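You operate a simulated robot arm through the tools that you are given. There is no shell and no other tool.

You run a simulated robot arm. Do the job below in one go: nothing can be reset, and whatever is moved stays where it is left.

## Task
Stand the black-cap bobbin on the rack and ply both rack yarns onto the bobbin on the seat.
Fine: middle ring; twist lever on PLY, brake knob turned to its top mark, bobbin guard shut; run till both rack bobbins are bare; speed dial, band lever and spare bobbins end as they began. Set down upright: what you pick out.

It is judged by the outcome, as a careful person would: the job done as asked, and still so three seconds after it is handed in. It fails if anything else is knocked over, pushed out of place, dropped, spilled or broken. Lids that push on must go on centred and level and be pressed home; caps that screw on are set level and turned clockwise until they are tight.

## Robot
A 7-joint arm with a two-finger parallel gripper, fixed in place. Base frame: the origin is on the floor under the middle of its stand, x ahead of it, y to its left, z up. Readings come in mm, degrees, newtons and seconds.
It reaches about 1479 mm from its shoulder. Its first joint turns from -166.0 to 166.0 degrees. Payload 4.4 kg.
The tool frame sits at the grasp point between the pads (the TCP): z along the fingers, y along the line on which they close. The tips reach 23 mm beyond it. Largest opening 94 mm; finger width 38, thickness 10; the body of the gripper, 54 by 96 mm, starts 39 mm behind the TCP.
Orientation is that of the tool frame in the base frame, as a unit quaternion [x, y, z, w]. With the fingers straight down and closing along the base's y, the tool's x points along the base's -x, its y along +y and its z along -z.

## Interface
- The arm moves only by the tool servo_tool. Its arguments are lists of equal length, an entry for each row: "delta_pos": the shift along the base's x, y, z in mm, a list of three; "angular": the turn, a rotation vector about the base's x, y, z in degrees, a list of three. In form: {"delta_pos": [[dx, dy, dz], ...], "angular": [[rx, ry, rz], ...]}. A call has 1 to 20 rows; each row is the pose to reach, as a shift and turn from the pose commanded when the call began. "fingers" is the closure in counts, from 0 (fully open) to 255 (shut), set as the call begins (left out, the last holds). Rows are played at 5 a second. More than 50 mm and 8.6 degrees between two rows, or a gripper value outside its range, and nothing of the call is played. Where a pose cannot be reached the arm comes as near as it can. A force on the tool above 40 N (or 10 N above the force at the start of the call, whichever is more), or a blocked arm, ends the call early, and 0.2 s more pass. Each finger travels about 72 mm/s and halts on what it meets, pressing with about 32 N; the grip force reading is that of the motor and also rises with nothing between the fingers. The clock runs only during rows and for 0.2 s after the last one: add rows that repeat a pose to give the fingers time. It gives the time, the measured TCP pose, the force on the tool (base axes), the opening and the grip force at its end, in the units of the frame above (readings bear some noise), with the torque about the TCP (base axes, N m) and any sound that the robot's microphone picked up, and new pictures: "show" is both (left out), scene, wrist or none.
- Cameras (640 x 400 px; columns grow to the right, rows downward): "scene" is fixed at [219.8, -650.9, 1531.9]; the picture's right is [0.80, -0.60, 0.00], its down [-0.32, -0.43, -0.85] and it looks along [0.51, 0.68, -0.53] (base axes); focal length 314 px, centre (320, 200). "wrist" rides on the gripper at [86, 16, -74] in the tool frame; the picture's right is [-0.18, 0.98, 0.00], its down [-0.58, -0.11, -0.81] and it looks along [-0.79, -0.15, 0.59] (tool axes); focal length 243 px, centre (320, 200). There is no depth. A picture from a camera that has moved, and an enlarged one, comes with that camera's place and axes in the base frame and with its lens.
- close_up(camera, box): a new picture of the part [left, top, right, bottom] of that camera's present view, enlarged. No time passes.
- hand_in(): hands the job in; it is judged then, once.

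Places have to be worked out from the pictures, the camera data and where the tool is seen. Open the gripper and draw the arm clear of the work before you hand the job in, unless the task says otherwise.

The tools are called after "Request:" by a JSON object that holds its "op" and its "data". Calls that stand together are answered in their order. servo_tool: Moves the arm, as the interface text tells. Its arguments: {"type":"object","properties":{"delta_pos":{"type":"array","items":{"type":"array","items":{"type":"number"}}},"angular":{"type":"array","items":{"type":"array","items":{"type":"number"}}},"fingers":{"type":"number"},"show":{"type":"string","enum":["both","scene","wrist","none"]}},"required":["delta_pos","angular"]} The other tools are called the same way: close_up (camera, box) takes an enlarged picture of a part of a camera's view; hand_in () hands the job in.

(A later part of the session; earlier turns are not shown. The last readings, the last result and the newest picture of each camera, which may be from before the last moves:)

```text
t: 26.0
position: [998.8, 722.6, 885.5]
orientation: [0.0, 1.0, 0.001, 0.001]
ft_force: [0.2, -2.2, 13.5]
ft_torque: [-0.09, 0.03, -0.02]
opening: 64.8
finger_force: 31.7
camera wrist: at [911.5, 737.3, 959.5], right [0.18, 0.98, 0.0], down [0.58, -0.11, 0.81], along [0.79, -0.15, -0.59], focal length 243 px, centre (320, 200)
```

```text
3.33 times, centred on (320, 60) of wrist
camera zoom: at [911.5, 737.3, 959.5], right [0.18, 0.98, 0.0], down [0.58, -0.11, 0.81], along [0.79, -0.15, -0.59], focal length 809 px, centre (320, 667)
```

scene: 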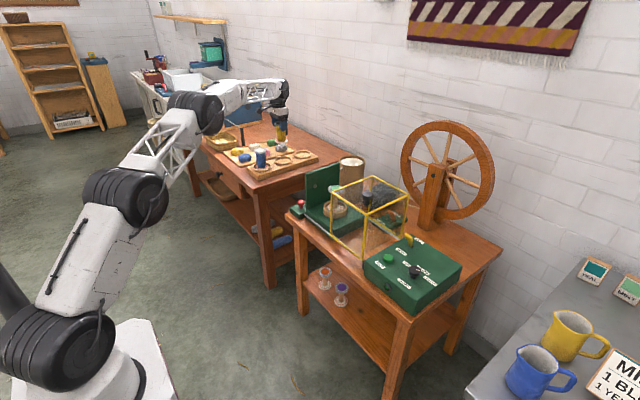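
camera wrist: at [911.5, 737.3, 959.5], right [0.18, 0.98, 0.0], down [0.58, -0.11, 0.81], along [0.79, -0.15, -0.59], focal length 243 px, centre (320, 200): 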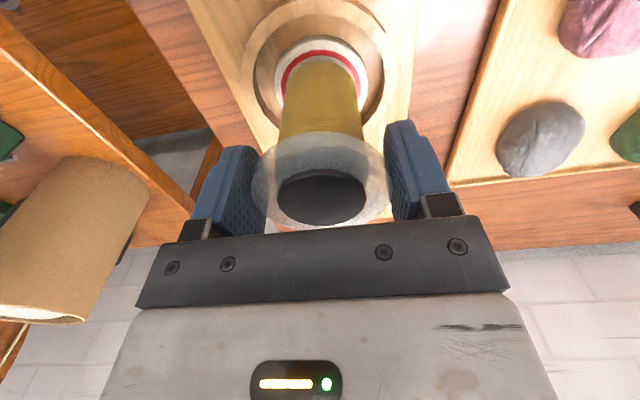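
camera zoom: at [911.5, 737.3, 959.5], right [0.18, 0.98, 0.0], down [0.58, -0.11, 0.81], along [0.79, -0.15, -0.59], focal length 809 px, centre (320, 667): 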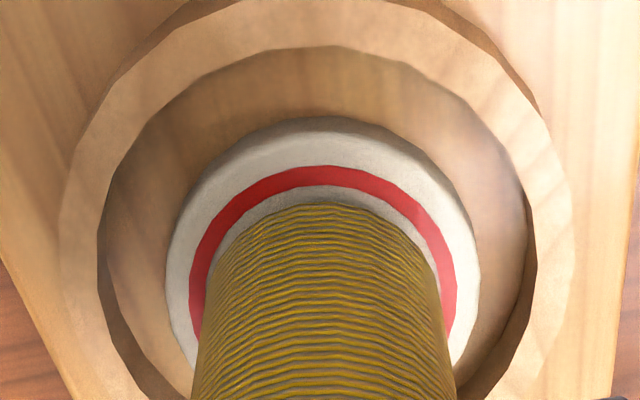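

Base is inside the ring on its floor, well centred like the blue one. I relieve the press slightly, then open.

Request:
{"op": "servo_tool", "data": {"delta_pos": [[0, 0, 0.8], [0, 0, 0.8]], "angular": [[0, 0, 0], [0, 0, 0]], "show": "none"}}

Request:
{"op": "servo_tool", "data": {"delta_pos": [[0, 0, 0], [0, 0, 0], [0, 0, 0], [0, 0, 0]], "angular": [[0, 0, 0], [0, 0, 0], [0, 0, 0], [0, 0, 0]], "fingers": 0}}

```text
t: 26.6
position: [998.8, 720.9, 886.8]
orientation: [0.0, 1.0, 0.0, 0.0]
ft_force: [2.1, 1.3, 13.5]
ft_torque: [0.26, -0.31, -0.01]
opening: 64.7
finger_force: 32.3
```

```text
t: 27.6
position: [999.6, 721.0, 884.1]
orientation: [0.0, 1.0, 0.0, 0.0]
ft_force: [0.0, 0.4, -0.1]
ft_torque: [0.0, -0.01, -0.04]
opening: 94.2
finger_force: 0.1
camera wrist: at [911.6, 737.3, 958.6], right [0.18, 0.98, 0.0], down [0.58, -0.11, 0.81], along [0.79, -0.15, -0.59], focal length 243 px, centre (320, 200)
```

scene: 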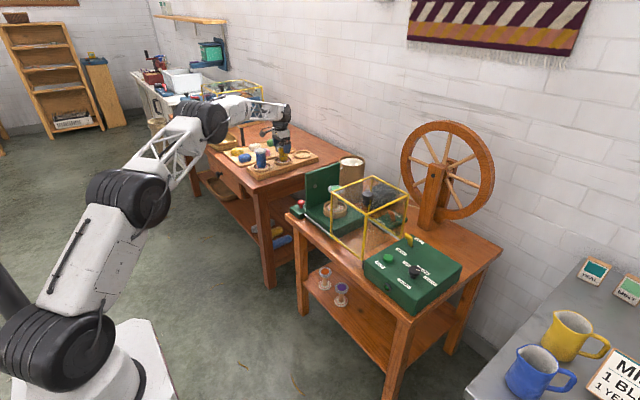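
wrist: 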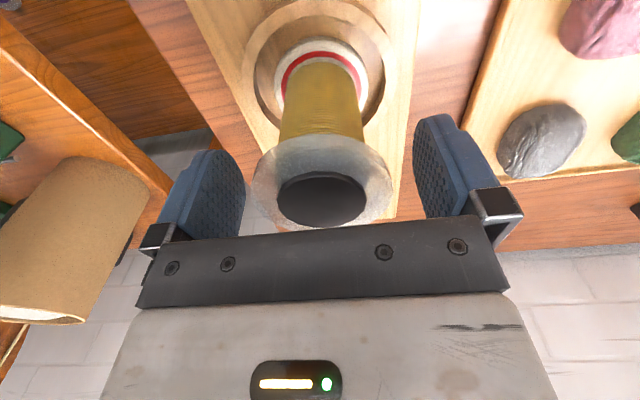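

Released and standing upright. I raise the open gripper straight up, clear of the bobbin.

Request:
{"op": "servo_tool", "data": {"delta_pos": [[0, 0, 12], [0, 0, 30], [0, 0, 60], [0, 0, 95], [0, 0, 130], [0, 0, 165]], "angular": [[0, 0, 0], [0, 0, 0], [0, 0, 0], [0, 0, 0], [0, 0, 0], [0, 0, 0]]}}

Request:
{"op": "close_up", "data": {"camera": "scene", "box": [240, 120, 330, 190]}}

```text
t: 29.0
position: [999.5, 719.9, 1052.8]
orientation: [0.0, 1.0, 0.0, 0.001]
ft_force: [-0.2, 0.1, -1.7]
ft_torque: [0.01, 0.01, -0.02]
opening: 94.0
finger_force: 0.0
camera wrist: at [911.4, 737.5, 1125.8], right [0.18, 0.98, 0.0], down [0.58, -0.11, 0.81], along [0.79, -0.15, -0.59], focal length 243 px, centre (320, 200)
```

scene: 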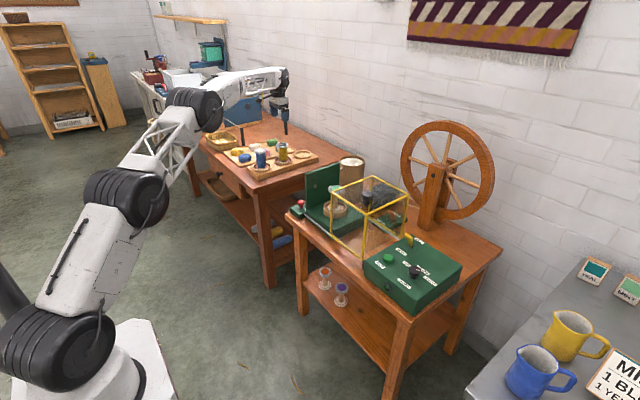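
wrist: 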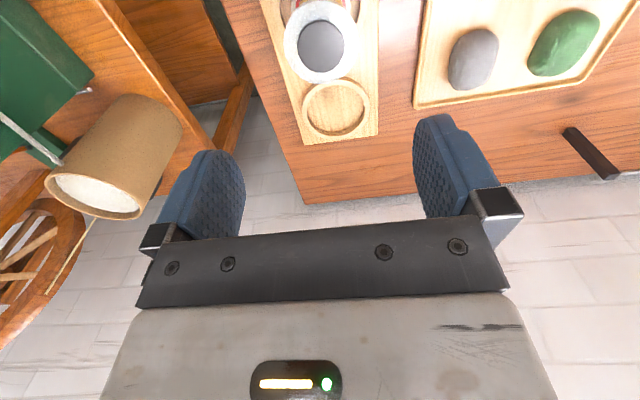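

```text
5.71 times, centred on (285, 155) of scene
camera zoom: at [219.8, -650.9, 1531.9], right [0.8, -0.6, 0.0], down [-0.32, -0.43, -0.85], along [0.51, 0.68, -0.53], focal length 1796 px, centre (520, 457)
```

zoom: 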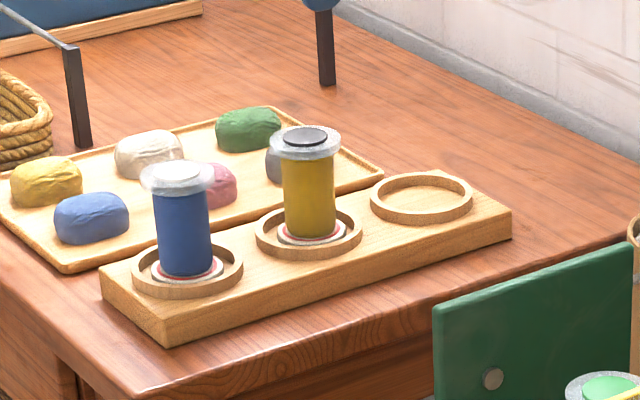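

The black-cap bobbin stands upright in the middle ring. Next, the brake knob: I move to a viewpoint near it.

Request:
{"op": "servo_tool", "data": {"delta_pos": [[-18, -30, 0], [-36, -60, -8], [-55, -90, -20], [-73, -120, -32], [-91, -150, -45], [-110, -180, -60], [-128, -210, -75], [-146, -240, -90], [-164, -271, -105], [-183, -301, -120], [-201, -331, -135], [-219, -361, -150]], "angular": [[0, 0, 0], [0, 0, 0], [0, 0, 0], [0, 0, 0], [0, 0, 0], [0, 0, 0], [0, 0, 0], [0, 0, 0], [0, 0, 0], [0, 0, 0], [0, 0, 0], [0, 0, 0]]}}

Request:
{"op": "close_up", "data": {"camera": "wrist", "box": [250, 80, 410, 200]}}

Request:
{"op": "close_up", "data": {"camera": "scene", "box": [280, 160, 350, 220]}}

```text
t: 31.6
position: [779.2, 356.1, 898.3]
orientation: [0.0, 1.0, 0.0, -0.001]
ft_force: [0.3, 0.3, -0.5]
ft_torque: [0.01, 0.0, 0.0]
opening: 93.9
finger_force: 0.0
camera wrist: at [692.3, 373.9, 973.4], right [0.18, 0.98, 0.0], down [0.58, -0.11, 0.81], along [0.79, -0.15, -0.59], focal length 243 px, centre (320, 200)
```

scene: 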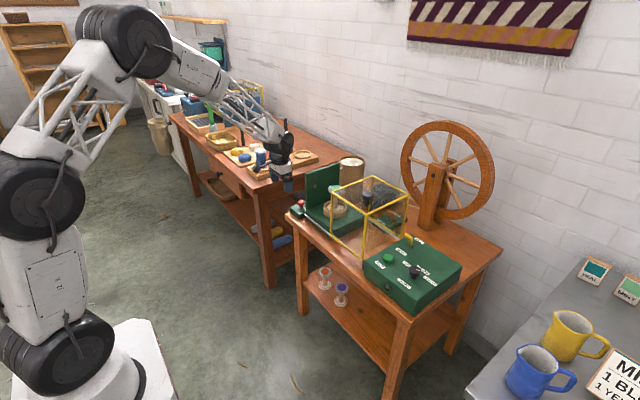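
wrist: 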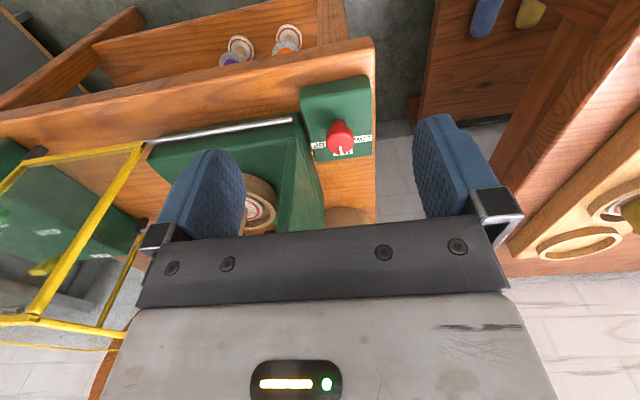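

```text
3.33 times, centred on (330, 140) of wrist
camera zoom: at [692.3, 373.9, 973.4], right [0.18, 0.98, 0.0], down [0.58, -0.11, 0.81], along [0.79, -0.15, -0.59], focal length 809 px, centre (287, 400)
```

zoom: 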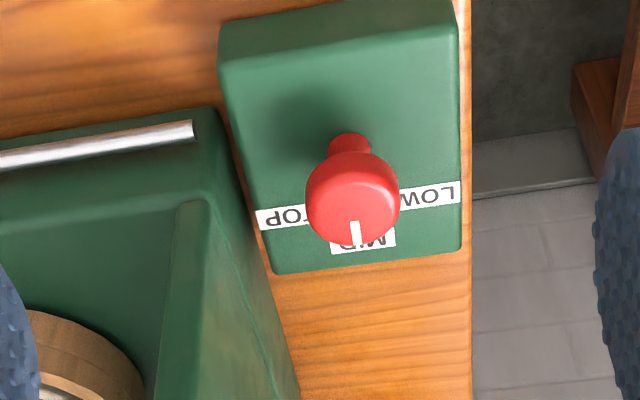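

```text
6.67 times, centred on (315, 190) of scene
camera zoom: at [219.8, -650.9, 1531.9], right [0.8, -0.6, 0.0], down [-0.32, -0.43, -0.85], along [0.51, 0.68, -0.53], focal length 2095 px, centre (353, 267)
```

zoom: 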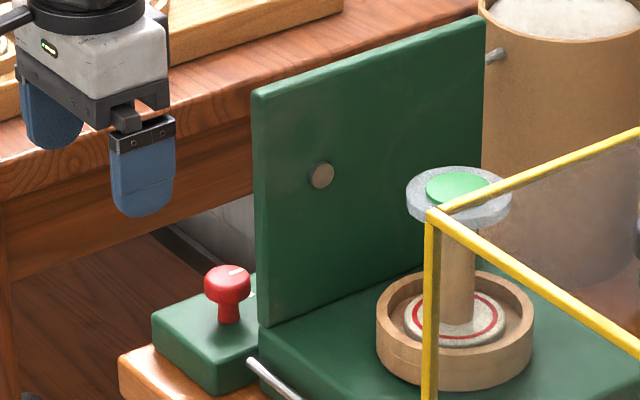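

Brake knob: cap ≈31 mm wide centred at ≈[872,362,761], pointer at MID (+x); TOP mark lies ≈45° clockwise (seen from above), with a tall panel at y≈305 beside it. I'll approach leaning back toward the robot (tilt −35° about y) with fingers half-closed.

Request:
{"op": "servo_tool", "data": {"delta_pos": [[5, 0, -8], [10, 0, -16], [15, 1, -24], [20, 1, -32], [25, 2, -40], [32, 2, -50], [41, 2.5, -65], [41, 2.5, -65]], "angular": [[0, -5, 0], [0, -10, 0], [0, -15, 0], [0, -20, 0], [0, -25, 0], [0, -30, 0], [0, -35, 0], [0, -35, 0]], "fingers": 120}}

Request:
{"op": "close_up", "data": {"camera": "scene", "box": [270, 150, 350, 220]}}

```text
t: 33.4
position: [820.5, 360.5, 834.9]
orientation: [0.0, 0.953, 0.0, 0.302]
ft_force: [-1.2, -0.1, 0.4]
ft_torque: [-0.02, -0.02, -0.01]
opening: 49.8
finger_force: 0.1
camera wrist: at [706.9, 377.8, 845.1], right [0.15, 0.98, 0.11], down [0.01, -0.11, 0.99], along [0.99, -0.15, -0.03], focal length 243 px, centre (320, 200)
```

scene: 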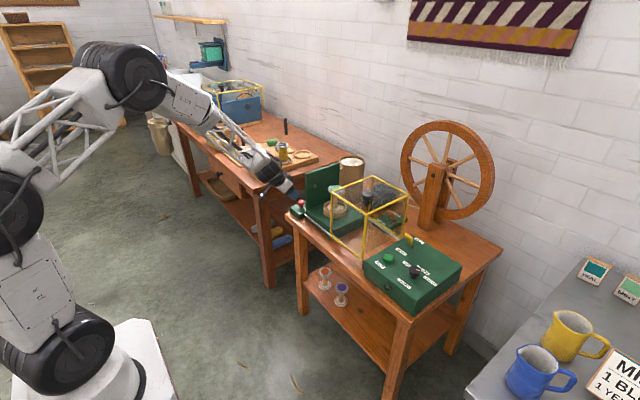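
wrist: 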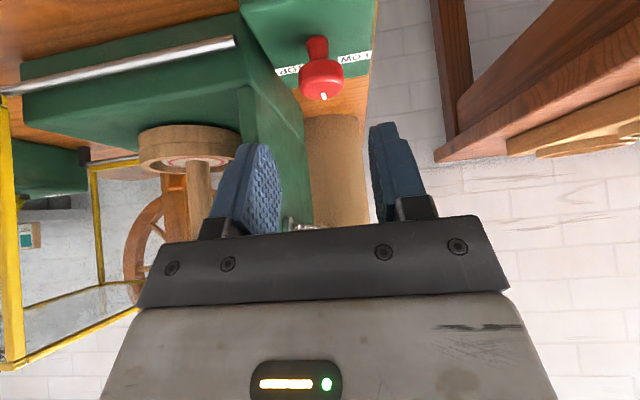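

```text
5.71 times, centred on (310, 185) of scene
camera zoom: at [219.8, -650.9, 1531.9], right [0.8, -0.6, 0.0], down [-0.32, -0.43, -0.85], along [0.51, 0.68, -0.53], focal length 1796 px, centre (377, 286)
```

zoom: 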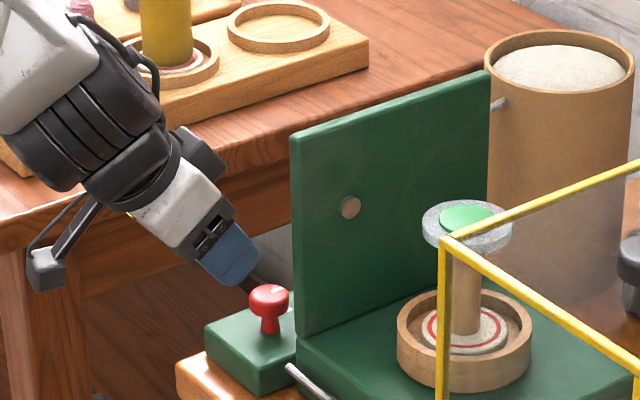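

View confirms the knob at y≈362.6, z≈760 directly ahead of the fingers. I advance along the tool axis so the cap sits between the finger tips.

Request:
{"op": "servo_tool", "data": {"delta_pos": [[9, 0.3, -13], [18, 0.3, -26], [27, 0.3, -39], [36, 0.3, -52], [46.5, 0.3, -66.5], [46.5, 0.3, -66.5]], "angular": [[0, 0, 0], [0, 0, 0], [0, 0, 0], [0, 0, 0], [0, 0, 0], [0, 0, 0]]}}

Request:
{"op": "close_up", "data": {"camera": "scene", "box": [270, 150, 350, 220]}}

```text
t: 34.8
position: [866.7, 364.2, 766.6]
orientation: [0.0, 0.954, 0.0, 0.3]
ft_force: [-0.3, 0.2, -0.6]
ft_torque: [-0.01, -0.01, 0.03]
opening: 49.4
finger_force: 0.1
camera wrist: at [753.2, 379.7, 777.6], right [0.15, 0.98, 0.11], down [0.01, -0.11, 0.99], along [0.99, -0.15, -0.03], focal length 243 px, centre (320, 200)
```

scene: 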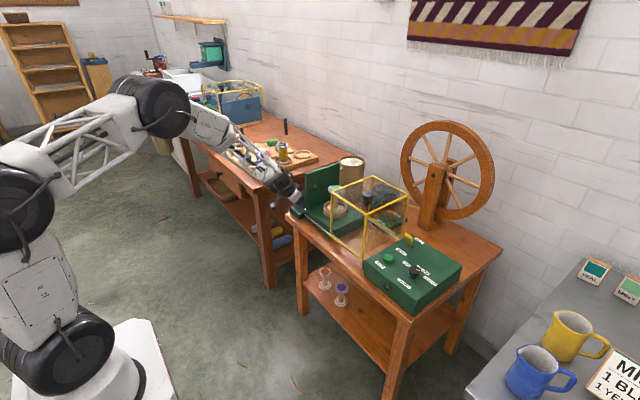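
wrist: 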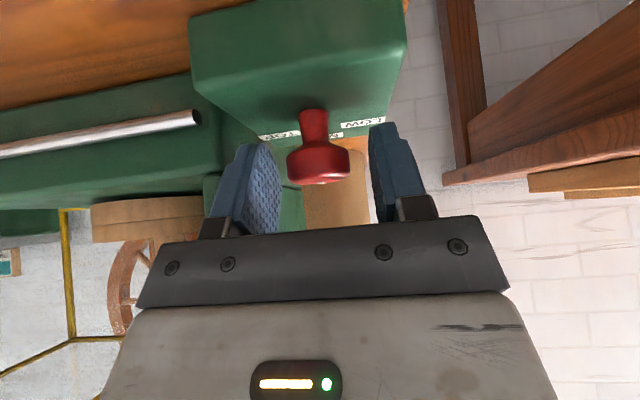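

```text
5.71 times, centred on (310, 185) of scene
camera zoom: at [219.8, -650.9, 1531.9], right [0.8, -0.6, 0.0], down [-0.32, -0.43, -0.85], along [0.51, 0.68, -0.53], focal length 1796 px, centre (377, 286)
```

zoom: 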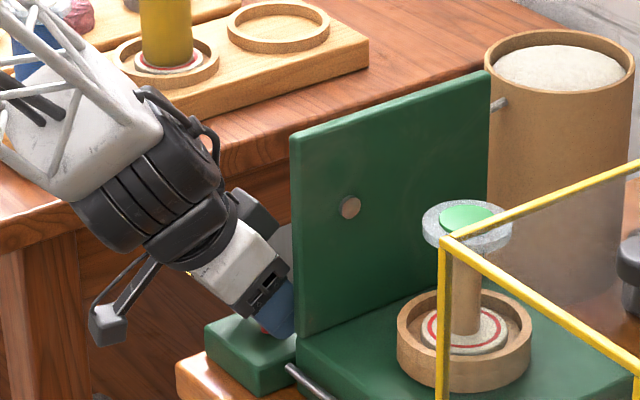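

The cap is between the tips, ~2 mm left of centre. I shift −2 mm in y and close on it.

Request:
{"op": "servo_tool", "data": {"delta_pos": [[0, -1, 0], [0, -1.8, 0]], "angular": [[0, 0, 0], [0, 0, 0]], "show": "none"}}

Request:
{"op": "servo_tool", "data": {"delta_pos": [[0, 0, 0], [0, 0, 0], [0, 0, 0], [0, 0, 0]], "angular": [[0, 0, 0], [0, 0, 0], [0, 0, 0], [0, 0, 0]], "fingers": 255}}

```text
t: 35.5
position: [867.4, 362.8, 767.1]
orientation: [-0.002, 0.954, 0.001, 0.301]
ft_force: [-0.9, 7.2, -2.0]
ft_torque: [-0.29, -0.05, -0.08]
opening: 49.6
finger_force: 0.0
stopped in row 2: the force on the tool passed its limit at 42 N (the readings are from after the stop); the commanded pose is now the measured one
```

```text
t: 36.5
position: [867.6, 363.0, 767.1]
orientation: [-0.001, 0.954, 0.0, 0.301]
ft_force: [-4.0, 16.5, -0.6]
ft_torque: [-4.93, -0.09, -0.79]
opening: 33.3
finger_force: 32.5
camera wrist: at [752.6, 379.2, 777.9], right [0.15, 0.98, 0.11], down [0.01, -0.11, 0.99], along [0.99, -0.14, -0.03], focal length 243 px, centre (320, 200)
```

scene: 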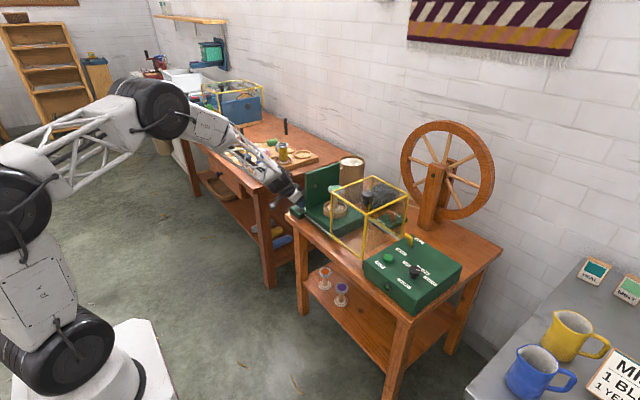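
wrist: 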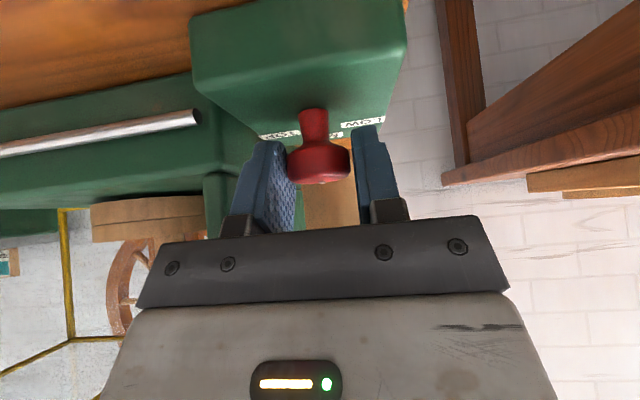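

The sideways nudge met something — the gripper body is touching the tall panel (high torque). I open the fingers at once and back off in +y and along the tool axis.

Request:
{"op": "servo_tool", "data": {"delta_pos": [[0, 0, 0], [0, 0, 0], [0, 1.5, 0], [0, 3, 0], [-6, 4, 9], [-14, 5, 20], [-28, 6, 40], [-42, 6, 60]], "angular": [[0, 0, 0], [0, 0, 0], [0, 0, 0], [0, 0, 0], [0, 0, 0], [0, 0, 0], [0, 0, 0], [0, 0, 0]], "fingers": 120}}

Request:
{"op": "close_up", "data": {"camera": "scene", "box": [270, 150, 350, 220]}}

Request:
{"op": "close_up", "data": {"camera": "wrist", "box": [180, 0, 420, 240]}}

```text
t: 38.3
position: [825.3, 369.6, 825.1]
orientation: [-0.001, 0.954, 0.001, 0.3]
ft_force: [0.6, -1.1, 0.0]
ft_torque: [0.01, -0.02, 0.01]
opening: 49.6
finger_force: 0.1
camera wrist: at [710.4, 385.3, 836.6], right [0.15, 0.98, 0.11], down [0.01, -0.11, 0.99], along [0.99, -0.15, -0.03], focal length 243 px, centre (320, 200)
```

scene: 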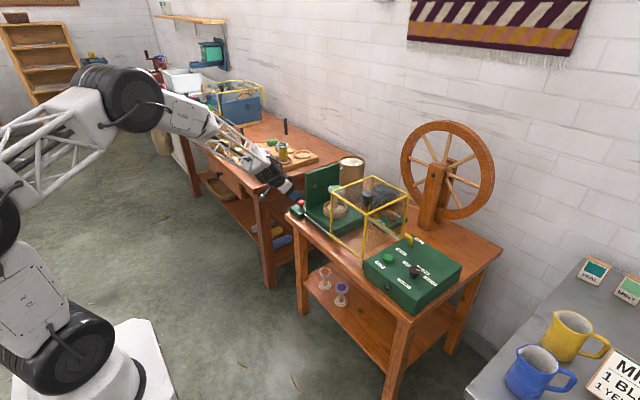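
wrist: 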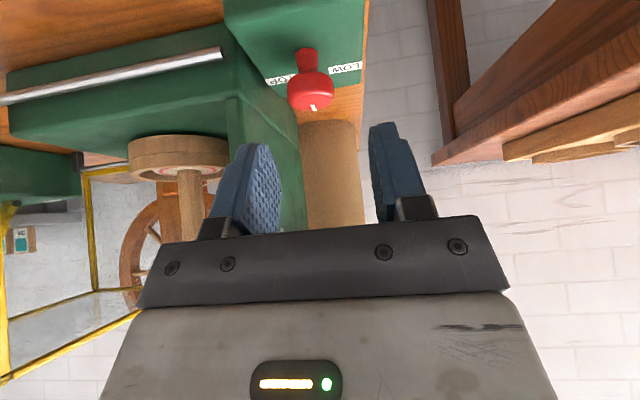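

```text
5.71 times, centred on (310, 185) of scene
camera zoom: at [219.8, -650.9, 1531.9], right [0.8, -0.6, 0.0], down [-0.32, -0.43, -0.85], along [0.51, 0.68, -0.53], focal length 1796 px, centre (377, 286)
```

zoom: 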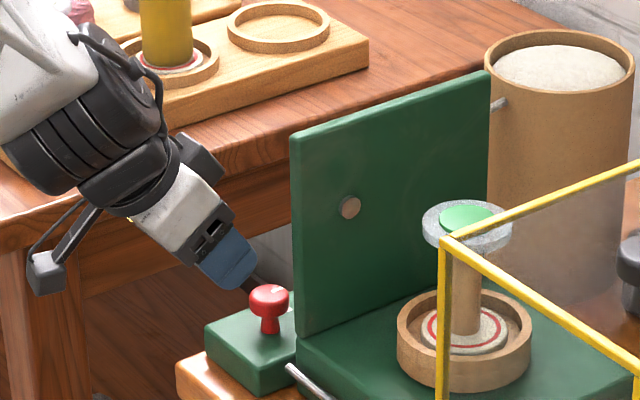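

```text
1.67 times, centred on (300, 120) of wrist
camera zoom: at [710.4, 385.3, 836.6], right [0.15, 0.98, 0.11], down [0.01, -0.11, 0.99], along [0.99, -0.15, -0.03], focal length 404 px, centre (353, 333)
```

zoom: 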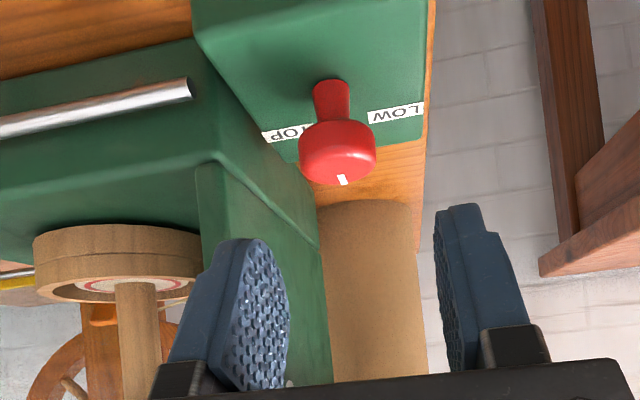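

Nothing moved (panel unchanged, knob still at MID). The panel face is at y≈320, so I'll instead lean in from the (−x,+y) side: rotate −45° about vertical first, so turning the knob a further ~−42° swings the gripper away from the panel.

Request:
{"op": "servo_tool", "data": {"delta_pos": [[0, 8, 2], [2, 15, 4], [4, 20, 5], [6, 25, 6], [8, 28, 6.6], [10.6, 30.3, 6.6], [10.6, 30.3, 6.6]], "angular": [[0, 0, -7.5], [0, 0, -15], [0, 0, -22.5], [0, 0, -30], [0, 0, -37.5], [0, 0, -45], [0, 0, -45]], "fingers": 130}}

Request:
{"op": "close_up", "data": {"camera": "scene", "box": [270, 150, 350, 220]}}

Request:
{"op": "close_up", "data": {"camera": "wrist", "box": [220, 0, 420, 180]}}

```text
t: 39.9
position: [835.7, 397.4, 834.6]
orientation: [0.364, 0.882, -0.115, 0.278]
ft_force: [0.5, -0.3, 0.1]
ft_torque: [-0.04, 0.0, 0.04]
opening: 46.1
finger_force: 0.1
camera wrist: at [766.3, 491.4, 844.9], right [0.8, 0.59, 0.11], down [-0.07, -0.09, 0.99], along [0.6, -0.8, -0.03], focal length 243 px, centre (320, 200)
```

scene: 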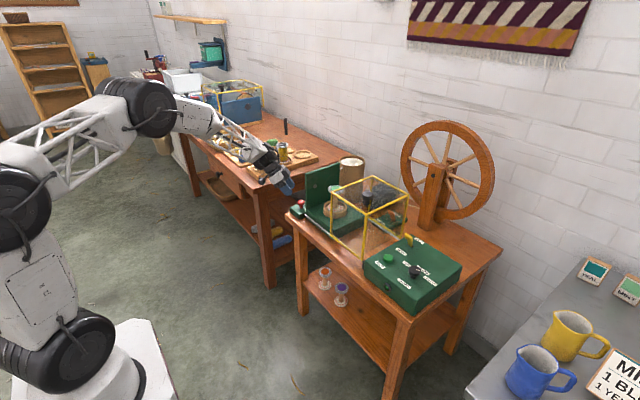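
wrist: 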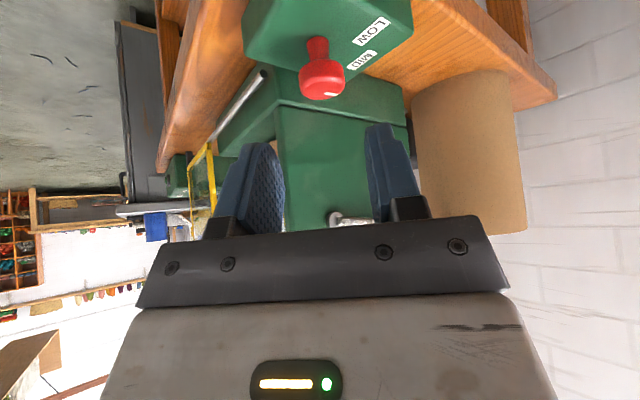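

```text
5.71 times, centred on (310, 185) of scene
camera zoom: at [219.8, -650.9, 1531.9], right [0.8, -0.6, 0.0], down [-0.32, -0.43, -0.85], along [0.51, 0.68, -0.53], focal length 1796 px, centre (377, 286)
```

zoom: 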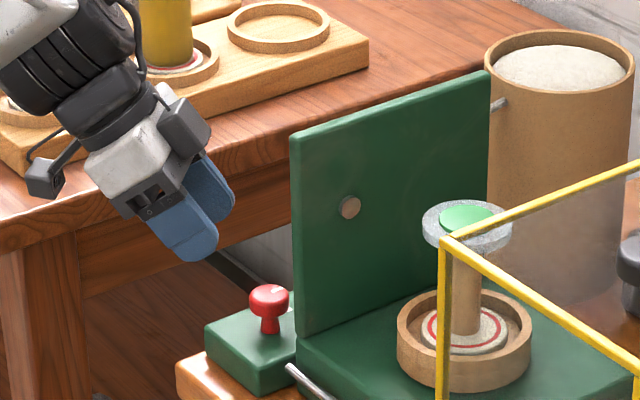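

```text
2.22 times, centred on (320, 90) of wrist
camera zoom: at [766.3, 491.4, 844.9], right [0.8, 0.59, 0.11], down [-0.07, -0.09, 0.99], along [0.6, -0.8, -0.03], focal length 539 px, centre (320, 444)
```

zoom: 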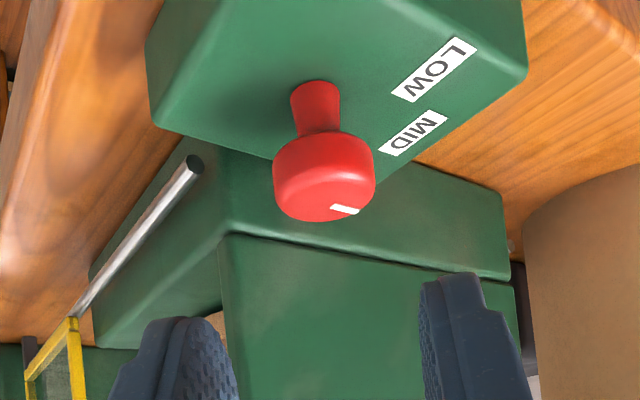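

Knob lies straight ahead along the tool axis with good clearance. I advance ~82 mm along the tool axis.

Request:
{"op": "servo_tool", "data": {"delta_pos": [[6.7, -6.7, -13.4], [13.3, -13.3, -26.9], [20, -20, -40.3], [26.6, -26.6, -53.8], [33.5, -33, -66.5], [33.5, -33, -66.5]], "angular": [[0, 0, 0], [0, 0, 0], [0, 0, 0], [0, 0, 0], [0, 0, 0], [0, 0, 0]]}}

Request:
{"op": "close_up", "data": {"camera": "scene", "box": [270, 150, 350, 220]}}

Request:
{"op": "close_up", "data": {"camera": "wrist", "box": [220, 60, 420, 220]}}

```text
t: 41.3
position: [869.5, 366.0, 766.9]
orientation: [0.363, 0.882, -0.114, 0.279]
ft_force: [0.9, -0.4, -0.3]
ft_torque: [0.05, 0.05, 0.02]
opening: 45.9
finger_force: 0.1
camera wrist: at [799.5, 458.3, 777.5], right [0.8, 0.59, 0.11], down [-0.07, -0.09, 0.99], along [0.6, -0.8, -0.03], focal length 243 px, centre (320, 200)
```

scene: 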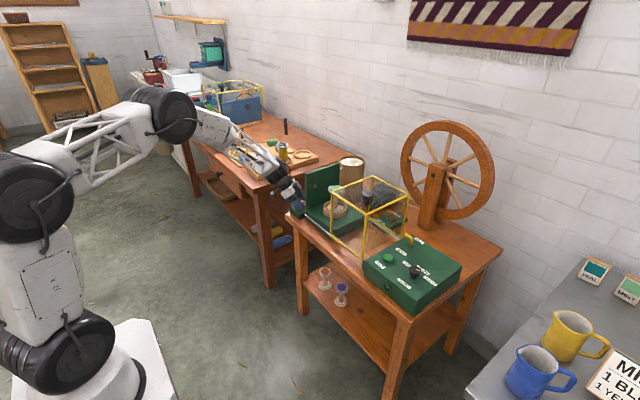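
wrist: 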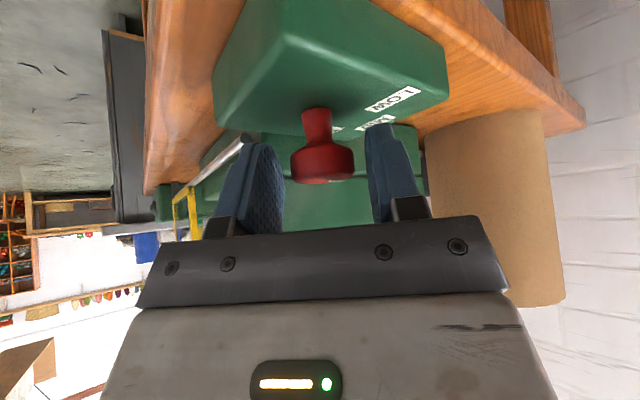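

```text
5.71 times, centred on (310, 185) of scene
camera zoom: at [219.8, -650.9, 1531.9], right [0.8, -0.6, 0.0], down [-0.32, -0.43, -0.85], along [0.51, 0.68, -0.53], focal length 1796 px, centre (377, 286)
```

zoom: 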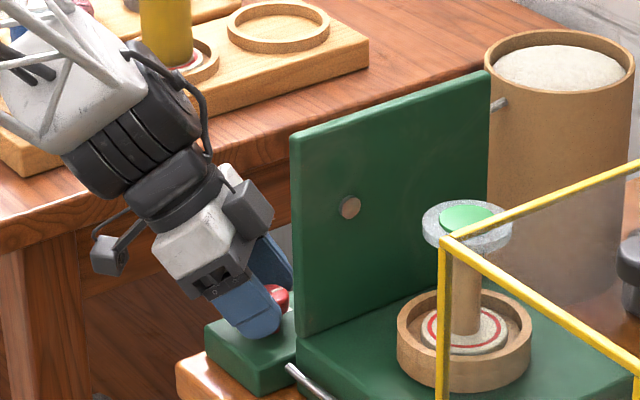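

```text
2.50 times, centred on (320, 140) of wrist
camera zoom: at [799.5, 458.3, 777.5], right [0.8, 0.59, 0.11], down [-0.07, -0.09, 0.99], along [0.6, -0.8, -0.03], focal length 606 px, centre (320, 350)
```

zoom: 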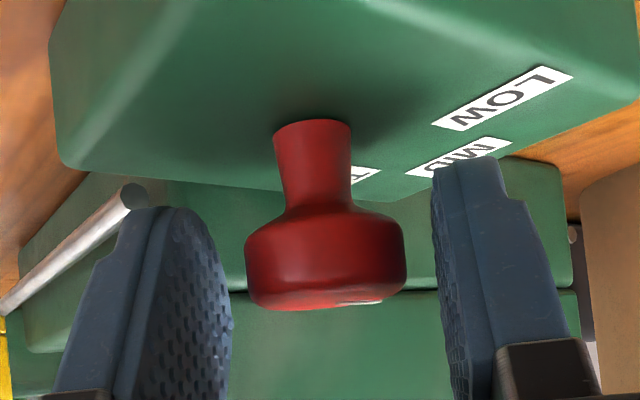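

Good clearance and nearly centred. I shift ~1.3 mm to centre, then close on the cap.

Request:
{"op": "servo_tool", "data": {"delta_pos": [[-1, -0.8, 0], [-1, -0.8, 0]], "angular": [[0, 0, 0], [0, 0, 0]], "show": "none"}}

Request:
{"op": "servo_tool", "data": {"delta_pos": [[0, 0, 0], [0, 0, 0], [0, 0, 0], [0, 0, 0]], "angular": [[0, 0, 0], [0, 0, 0], [0, 0, 0], [0, 0, 0]], "fingers": 255, "show": "wrist"}}

```text
t: 41.9
position: [867.8, 365.6, 766.1]
orientation: [0.365, 0.881, -0.115, 0.278]
ft_force: [-0.4, -0.6, 0.1]
ft_torque: [-0.03, -0.01, 0.04]
opening: 46.0
finger_force: 0.0
```

```text
t: 42.3
position: [868.3, 367.5, 767.6]
orientation: [0.362, 0.882, -0.111, 0.278]
ft_force: [26.4, 12.0, -16.0]
ft_torque: [0.33, -0.21, 0.22]
opening: 31.5
finger_force: 32.5
stopped in row 2: the force on the tool passed its limit at 51 N (the readings are from after the stop); the commanded pose is now the measured one
camera wrist: at [799.3, 459.2, 778.2], right [0.8, 0.59, 0.11], down [-0.07, -0.09, 0.99], along [0.6, -0.8, -0.03], focal length 243 px, centre (320, 200)
```

wrist: 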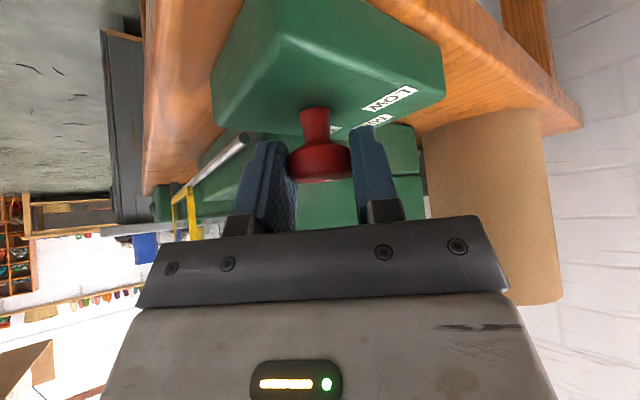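

Gripped at 31.5 mm, but with a ~27 N sideways load along the closing line; I shift slightly in that direction to relieve it.

Request:
{"op": "servo_tool", "data": {"delta_pos": [[0.6, 0.5, 0], [0.6, 0.5, 0]], "angular": [[0, 0, 0], [0, 0, 0]], "show": "none"}}

```text
t: 42.9
position: [869.8, 368.1, 767.7]
orientation: [0.363, 0.882, -0.112, 0.279]
ft_force: [16.3, 10.6, -10.6]
ft_torque: [0.42, -0.04, 0.14]
opening: 31.5
finger_force: 44.8
```

Request:
{"op": "servo_tool", "data": {"delta_pos": [[0.7, 0.6, -0.4], [0.7, 0.6, -0.4]], "angular": [[0, 0, 0], [0, 0, 0]], "show": "none"}}

```text
t: 43.5
position: [869.2, 367.3, 768.1]
orientation: [0.362, 0.882, -0.112, 0.279]
ft_force: [-27.8, -5.8, 11.7]
ft_torque: [-0.08, 0.59, -0.2]
opening: 31.6
finger_force: 45.1
```

Request:
{"op": "servo_tool", "data": {"delta_pos": [[-0.4, -0.3, 0.2], [-0.4, -0.3, 0.2]], "angular": [[0, 0, 0], [0, 0, 0]], "show": "none"}}

```text
t: 44.1
position: [869.5, 367.8, 767.8]
orientation: [0.363, 0.882, -0.113, 0.279]
ft_force: [-32.0, -11.4, 9.8]
ft_torque: [-0.54, 0.18, -0.25]
opening: 31.7
finger_force: 44.8
```

Request:
{"op": "servo_tool", "data": {"delta_pos": [[0, 0, 0]], "angular": [[0, 0, 0]], "show": "none"}}

```text
t: 44.5
position: [868.2, 367.7, 766.8]
orientation: [0.363, 0.882, -0.114, 0.279]
ft_force: [-35.1, -15.3, 8.8]
ft_torque: [-0.42, 0.39, -0.3]
opening: 31.1
finger_force: 45.3
```

Request:
{"op": "servo_tool", "data": {"delta_pos": [[-0.6, -0.5, 0], [-0.6, -0.5, 0]], "angular": [[0, 0, 0], [0, 0, 0]], "show": "none"}}

```text
t: 45.1
position: [869.0, 368.3, 767.8]
orientation: [0.362, 0.882, -0.112, 0.279]
ft_force: [-10.5, 1.3, -9.1]
ft_torque: [-0.17, -0.16, -0.05]
opening: 31.4
finger_force: 45.1
```

Load is now low. I begin turning clockwise (−z) 10° about the knob axis, with the TCP following the arc.

Request:
{"op": "servo_tool", "data": {"delta_pos": [[0.16, 0.13, 0], [0.32, 0.25, 0], [0.48, 0.38, 0], [0.64, 0.5, 0]], "angular": [[0, 0, -2.5], [0, 0, -5], [0, 0, -7.5], [0, 0, -10]], "show": "wrist"}}

Request:
{"op": "close_up", "data": {"camera": "wrist", "box": [240, 60, 400, 200]}}

```text
t: 46.2
position: [869.9, 368.4, 766.7]
orientation: [0.438, 0.847, -0.136, 0.269]
ft_force: [8.5, 4.4, -8.3]
ft_torque: [0.02, -0.39, 0.07]
opening: 31.6
finger_force: 45.2
stopped in row 4: the force on the tool passed its limit at 42 N (the readings are from after the stop); the commanded pose is now the measured one
camera wrist: at [817.2, 470.7, 778.4], right [0.89, 0.45, 0.11], down [-0.09, -0.08, 0.99], along [0.45, -0.89, -0.03], focal length 243 px, centre (320, 200)
```

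wrist: 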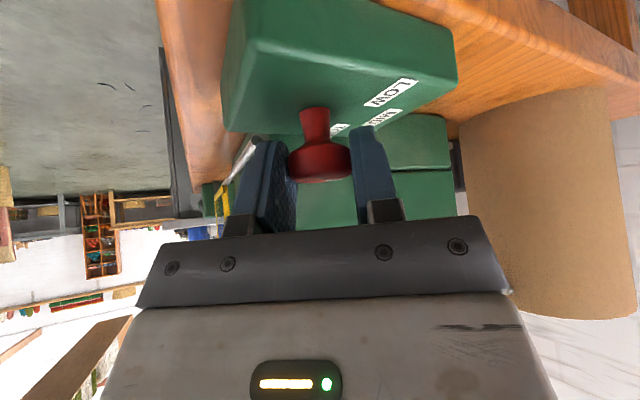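

```text
2.86 times, centred on (320, 130) of wrist
camera zoom: at [817.2, 470.7, 778.4], right [0.89, 0.45, 0.11], down [-0.09, -0.08, 0.99], along [0.45, -0.89, -0.03], focal length 693 px, centre (320, 400)
```

zoom: 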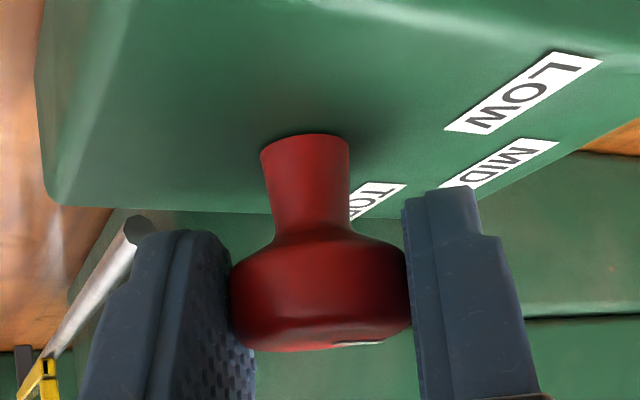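

Turned ~9° with the knob following; force spiked briefly. I continue in small steps.

Request:
{"op": "servo_tool", "data": {"delta_pos": [[0.14, 0.08, 0], [0.28, 0.16, 0], [0.43, 0.24, 0], [0.57, 0.32, 0]], "angular": [[0, 0, -2], [0, 0, -4], [0, 0, -6], [0, 0, -8]], "show": "none"}}

```text
t: 47.2
position: [871.5, 368.5, 767.4]
orientation: [0.492, 0.817, -0.153, 0.26]
ft_force: [15.8, 4.4, -10.1]
ft_torque: [-0.11, -0.45, 0.13]
opening: 31.3
finger_force: 45.3
stopped in row 4: the force on the tool passed its limit at 44 N (the readings are from after the stop); the commanded pose is now the measured one
```

17° turned so far; the residual force suggests I should lead a bit more along the closing line. Continuing.

Request:
{"op": "servo_tool", "data": {"delta_pos": [[0.3, 0.15, 0], [0.5, 0.24, 0], [0.7, 0.34, 0], [0.9, 0.43, 0]], "angular": [[0, 0, -2], [0, 0, -4], [0, 0, -6], [0, 0, -8]], "show": "none"}}

```text
t: 48.2
position: [871.9, 368.7, 766.4]
orientation: [0.548, 0.781, -0.171, 0.248]
ft_force: [22.7, 5.5, -12.9]
ft_torque: [0.96, 0.03, 0.18]
opening: 31.4
finger_force: 45.2
```

Request:
{"op": "servo_tool", "data": {"delta_pos": [[0.5, 0.15, 0], [0.7, 0.22, 0], [0.9, 0.28, 0], [1.1, 0.33, 0]], "angular": [[0, 0, -2], [0, 0, -4], [0, 0, -6], [0, 0, -8]], "show": "wrist"}}

Request:
{"op": "close_up", "data": {"camera": "wrist", "box": [240, 60, 400, 200]}}

```text
t: 49.2
position: [874.2, 368.8, 767.1]
orientation: [0.603, 0.739, -0.187, 0.235]
ft_force: [28.2, 1.4, -11.8]
ft_torque: [-0.32, -0.45, 0.18]
opening: 31.5
finger_force: 45.1
camera wrist: at [865.1, 484.6, 778.5], right [0.99, 0.05, 0.11], down [-0.11, -0.04, 0.99], along [0.06, -1.0, -0.03], focal length 243 px, centre (320, 200)
```

wrist: 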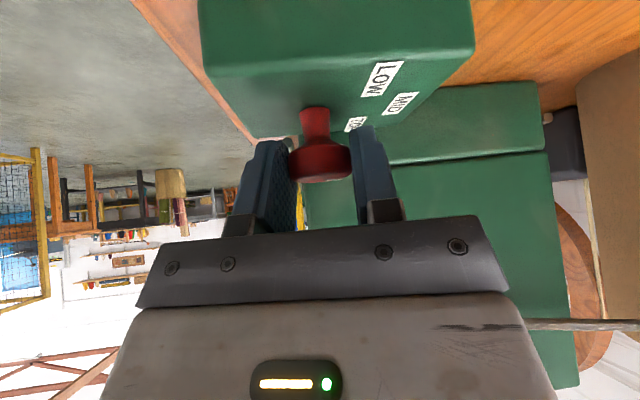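

```text
2.86 times, centred on (320, 130) of wrist
camera zoom: at [865.1, 484.6, 778.5], right [0.99, 0.05, 0.11], down [-0.11, -0.04, 0.99], along [0.06, -1.0, -0.03], focal length 693 px, centre (320, 400)
```

zoom: 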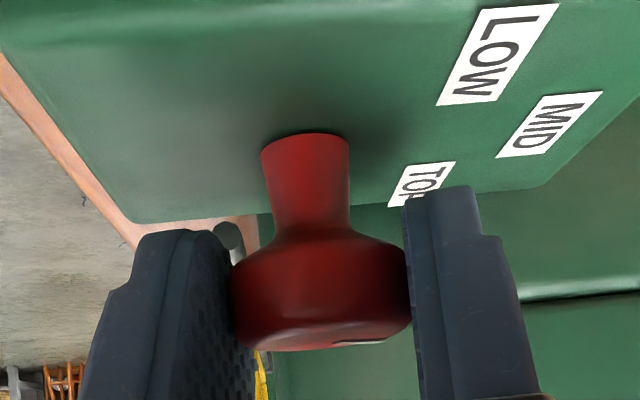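

34° turned. Residual force is along the closing line only (torque on the knob small, no stop yet). I continue another 8° with extra lead.

Request:
{"op": "servo_tool", "data": {"delta_pos": [[0.7, 0.1, 0], [0.9, 0.13, 0], [1.1, 0.15, 0], [1.3, 0.17, 0]], "angular": [[0, 0, -2], [0, 0, -4], [0, 0, -6], [0, 0, -8]], "show": "none"}}

```text
t: 50.3
position: [875.3, 369.8, 767.1]
orientation: [0.651, 0.697, -0.203, 0.223]
ft_force: [13.3, 5.5, -7.6]
ft_torque: [0.1, -0.41, 0.14]
opening: 31.5
finger_force: 44.7
stopped in row 4: the force on the tool passed its limit at 44 N (the readings are from after the stop); the commanded pose is now the measured one
```

41° turned, no stop felt. A further ~5°, then I'll check the pointer.

Request:
{"op": "servo_tool", "data": {"delta_pos": [[0.3, 0.05, 0], [0.5, 0.05, 0], [0.7, 0.05, 0]], "angular": [[0, 0, -1.7], [0, 0, -3.4], [0, 0, -5]], "show": "none"}}

```text
t: 51.1
position: [875.8, 370.1, 767.3]
orientation: [0.682, 0.667, -0.212, 0.213]
ft_force: [23.4, 12.9, -8.9]
ft_torque: [-0.63, -0.22, 0.22]
opening: 31.3
finger_force: 45.3
```

I open the fingers and withdraw along the tool axis to read the pointer.

Request:
{"op": "servo_tool", "data": {"delta_pos": [[0, 0, 0], [0, 0, 0], [0, 6, 8.5], [0.3, 17, 25], [0.6, 32, 46], [1, 46, 66]], "angular": [[0, 0, 0], [0, 0, 0], [0, 0, 0], [0, 0, 0], [0, 0, 0], [0, 0, 0]], "fingers": 130}}

Request:
{"op": "close_up", "data": {"camera": "wrist", "box": [240, 0, 420, 140]}}

Request:
{"op": "close_up", "data": {"camera": "scene", "box": [280, 175, 330, 220]}}

```text
t: 52.5
position: [876.1, 415.5, 833.7]
orientation: [0.681, 0.668, -0.212, 0.213]
ft_force: [0.7, -0.9, 0.0]
ft_torque: [0.0, 0.0, 0.05]
opening: 46.5
finger_force: 0.0
camera wrist: at [893.9, 529.2, 844.4], right [0.98, -0.17, 0.11], down [-0.12, -0.01, 0.99], along [-0.17, -0.99, -0.03], focal length 243 px, centre (320, 200)
```

scene: 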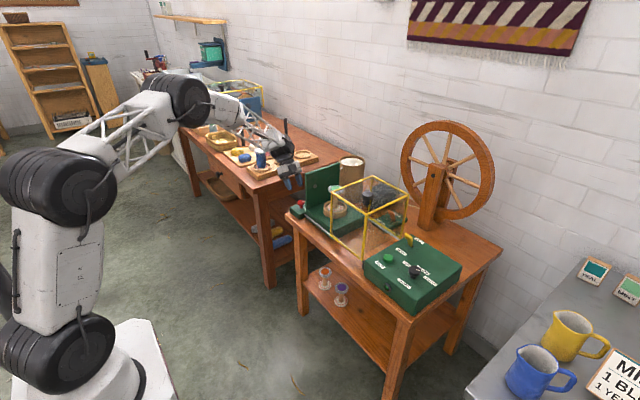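
wrist: 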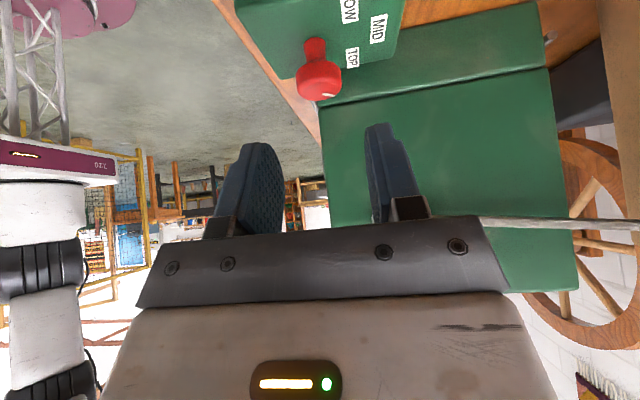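

```text
2.86 times, centred on (330, 70) of wrist
camera zoom: at [893.9, 529.2, 844.4], right [0.98, -0.17, 0.11], down [-0.12, -0.01, 0.99], along [-0.17, -0.99, -0.03], focal length 693 px, centre (291, 571)
```

zoom: 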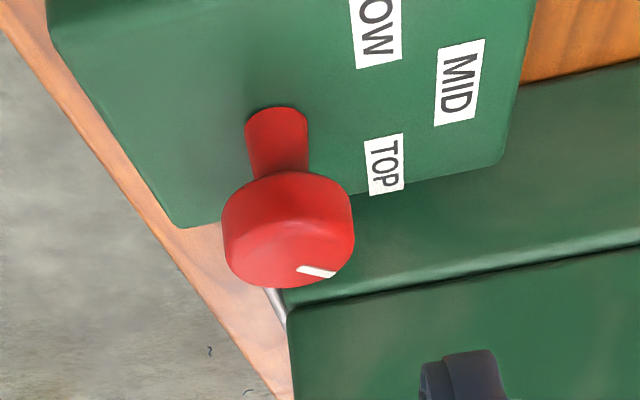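

```text
8.89 times, centred on (305, 198) of scene
camera zoom: at [219.8, -650.9, 1531.9], right [0.8, -0.6, 0.0], down [-0.32, -0.43, -0.85], along [0.51, 0.68, -0.53], focal length 2793 px, centre (453, 222)
```

zoom: 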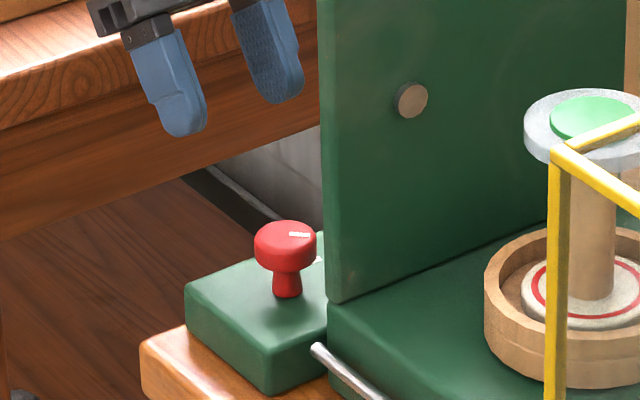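

The pointer now aims at the TOP label. Brake done; I unwind the wrist while rising clear of the panel.

Request:
{"op": "servo_tool", "data": {"delta_pos": [[0, 6, 15], [-2, 8, 35], [-6, 6, 55], [-12, 0, 80], [-20, -5, 100], [-28, -10, 120], [-36, -15, 140], [-44, -20, 165], [-52, -24, 190], [-60, -28, 215], [-68, -32, 235], [-76, -35, 250], [-76, -35, 250]], "angular": [[0, 0, 0], [0, 0, 3], [0, 0, 10], [0, 0, 18], [0, 0, 26], [0, 0, 34], [0, 0, 42], [0, 0, 50], [0, 0, 58], [0, 0, 66], [0, 0, 74], [0, 0, 82.5], [0, 0, 91]], "fingers": 0, "show": "scene"}}

Request:
{"op": "servo_tool", "data": {"delta_pos": [[2, -25, 0], [4, -60, 0], [6, -95, 0], [8, -130, 0], [10, -165, 0], [15, -200, 0], [20, -235, 0], [25, -270, 0], [30, -305, 0], [36, -340, 0], [42, -375, 0], [48, -410, 0], [54, -445, 0], [60, -480, 0], [66, -515, 0], [73, -548, -10], [78, -552, -50], [80, -552, -95], [80, -552, -140], [80, -552, -155]], "angular": [[0, 3, 0], [0, 6, 0], [0, 9, 0], [0, 12, 0], [0, 15, 0], [0, 18, 0], [0, 21, 0], [0, 24, 0], [0, 27, 0], [0, 30, 0], [0, 33, 0], [0, 35, 0], [0, 35, 0], [0, 35, 0], [0, 35, 0], [0, 35, 0], [0, 35, 0], [0, 35, 0], [0, 35, 0], [0, 35, 0]]}}

```text
t: 55.3
position: [799.3, 382.3, 1084.2]
orientation: [0.001, 0.954, 0.003, 0.3]
ft_force: [0.1, 1.7, -0.2]
ft_torque: [0.02, 0.03, 0.0]
opening: 93.9
finger_force: 0.0
```

scene: 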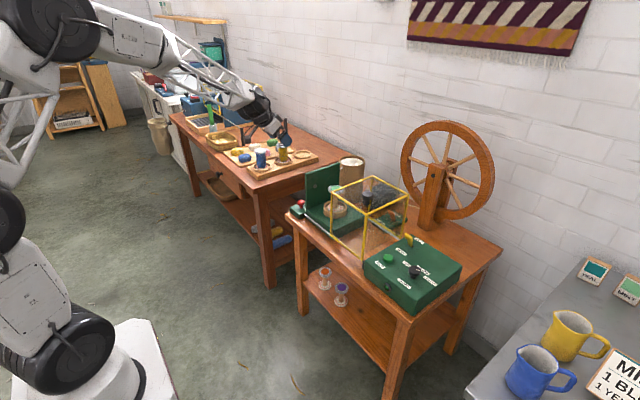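

```text
t: 59.5
position: [879.7, -172.7, 930.7]
orientation: [0.002, 1.0, 0.002, 0.001]
ft_force: [-0.7, 1.2, 0.2]
ft_torque: [0.0, 0.04, 0.03]
opening: 94.1
finger_force: 0.2
camera wrist: at [792.8, -156.5, 1004.6], right [0.19, 0.98, 0.01], down [0.58, -0.12, 0.81], along [0.79, -0.15, -0.59], focal length 243 px, centre (320, 200)
```

scene: 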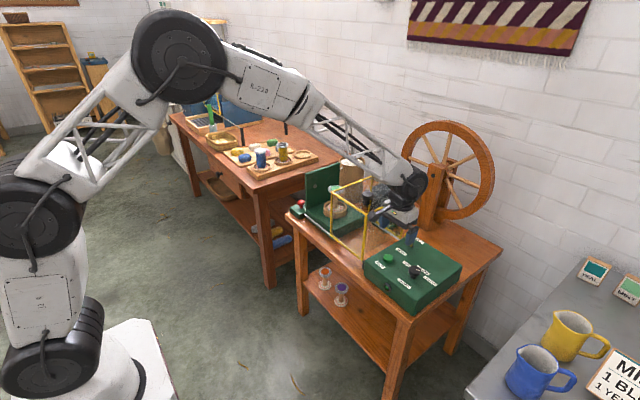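
wrist: 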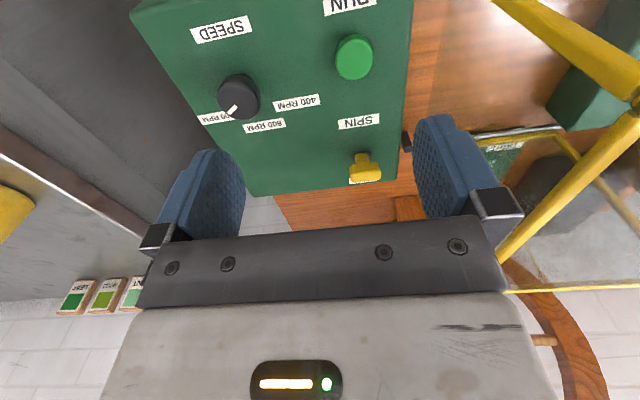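

Request:
{"op": "close_up", "data": {"camera": "wrist", "box": [280, 90, 440, 210]}}

Request:
{"op": "close_up", "data": {"camera": "wrist", "box": [170, 0, 410, 180]}}

Request:
{"op": "close_up", "data": {"camera": "scene", "box": [390, 210, 440, 260]}}

```text
3.33 times, centred on (360, 150) of wrist
camera zoom: at [792.8, -156.5, 1004.6], right [0.19, 0.98, 0.01], down [0.58, -0.12, 0.81], along [0.79, -0.15, -0.59], focal length 809 px, centre (187, 367)
```

zoom: 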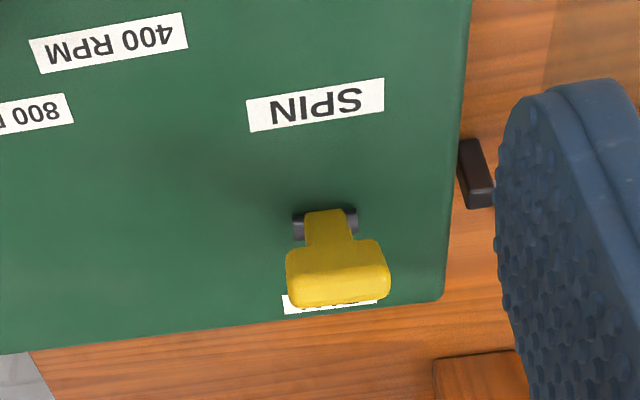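

```text
2.22 times, centred on (290, 90) of wrist
camera zoom: at [792.8, -156.5, 1004.6], right [0.19, 0.98, 0.01], down [0.58, -0.12, 0.81], along [0.79, -0.15, -0.59], focal length 539 px, centre (387, 444)
```

zoom: 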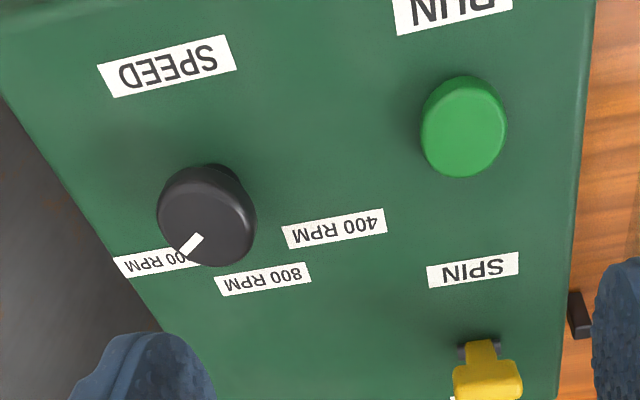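

```text
8.00 times, centred on (415, 235) of scene
camera zoom: at [219.8, -650.9, 1531.9], right [0.8, -0.6, 0.0], down [-0.32, -0.43, -0.85], along [0.51, 0.68, -0.53], focal length 2514 px, centre (-440, -80)
```

zoom: 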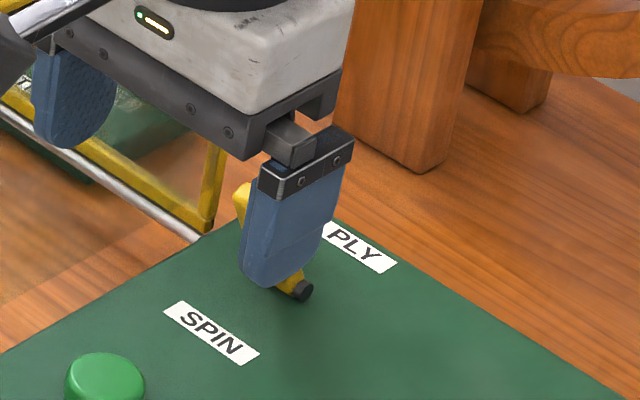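

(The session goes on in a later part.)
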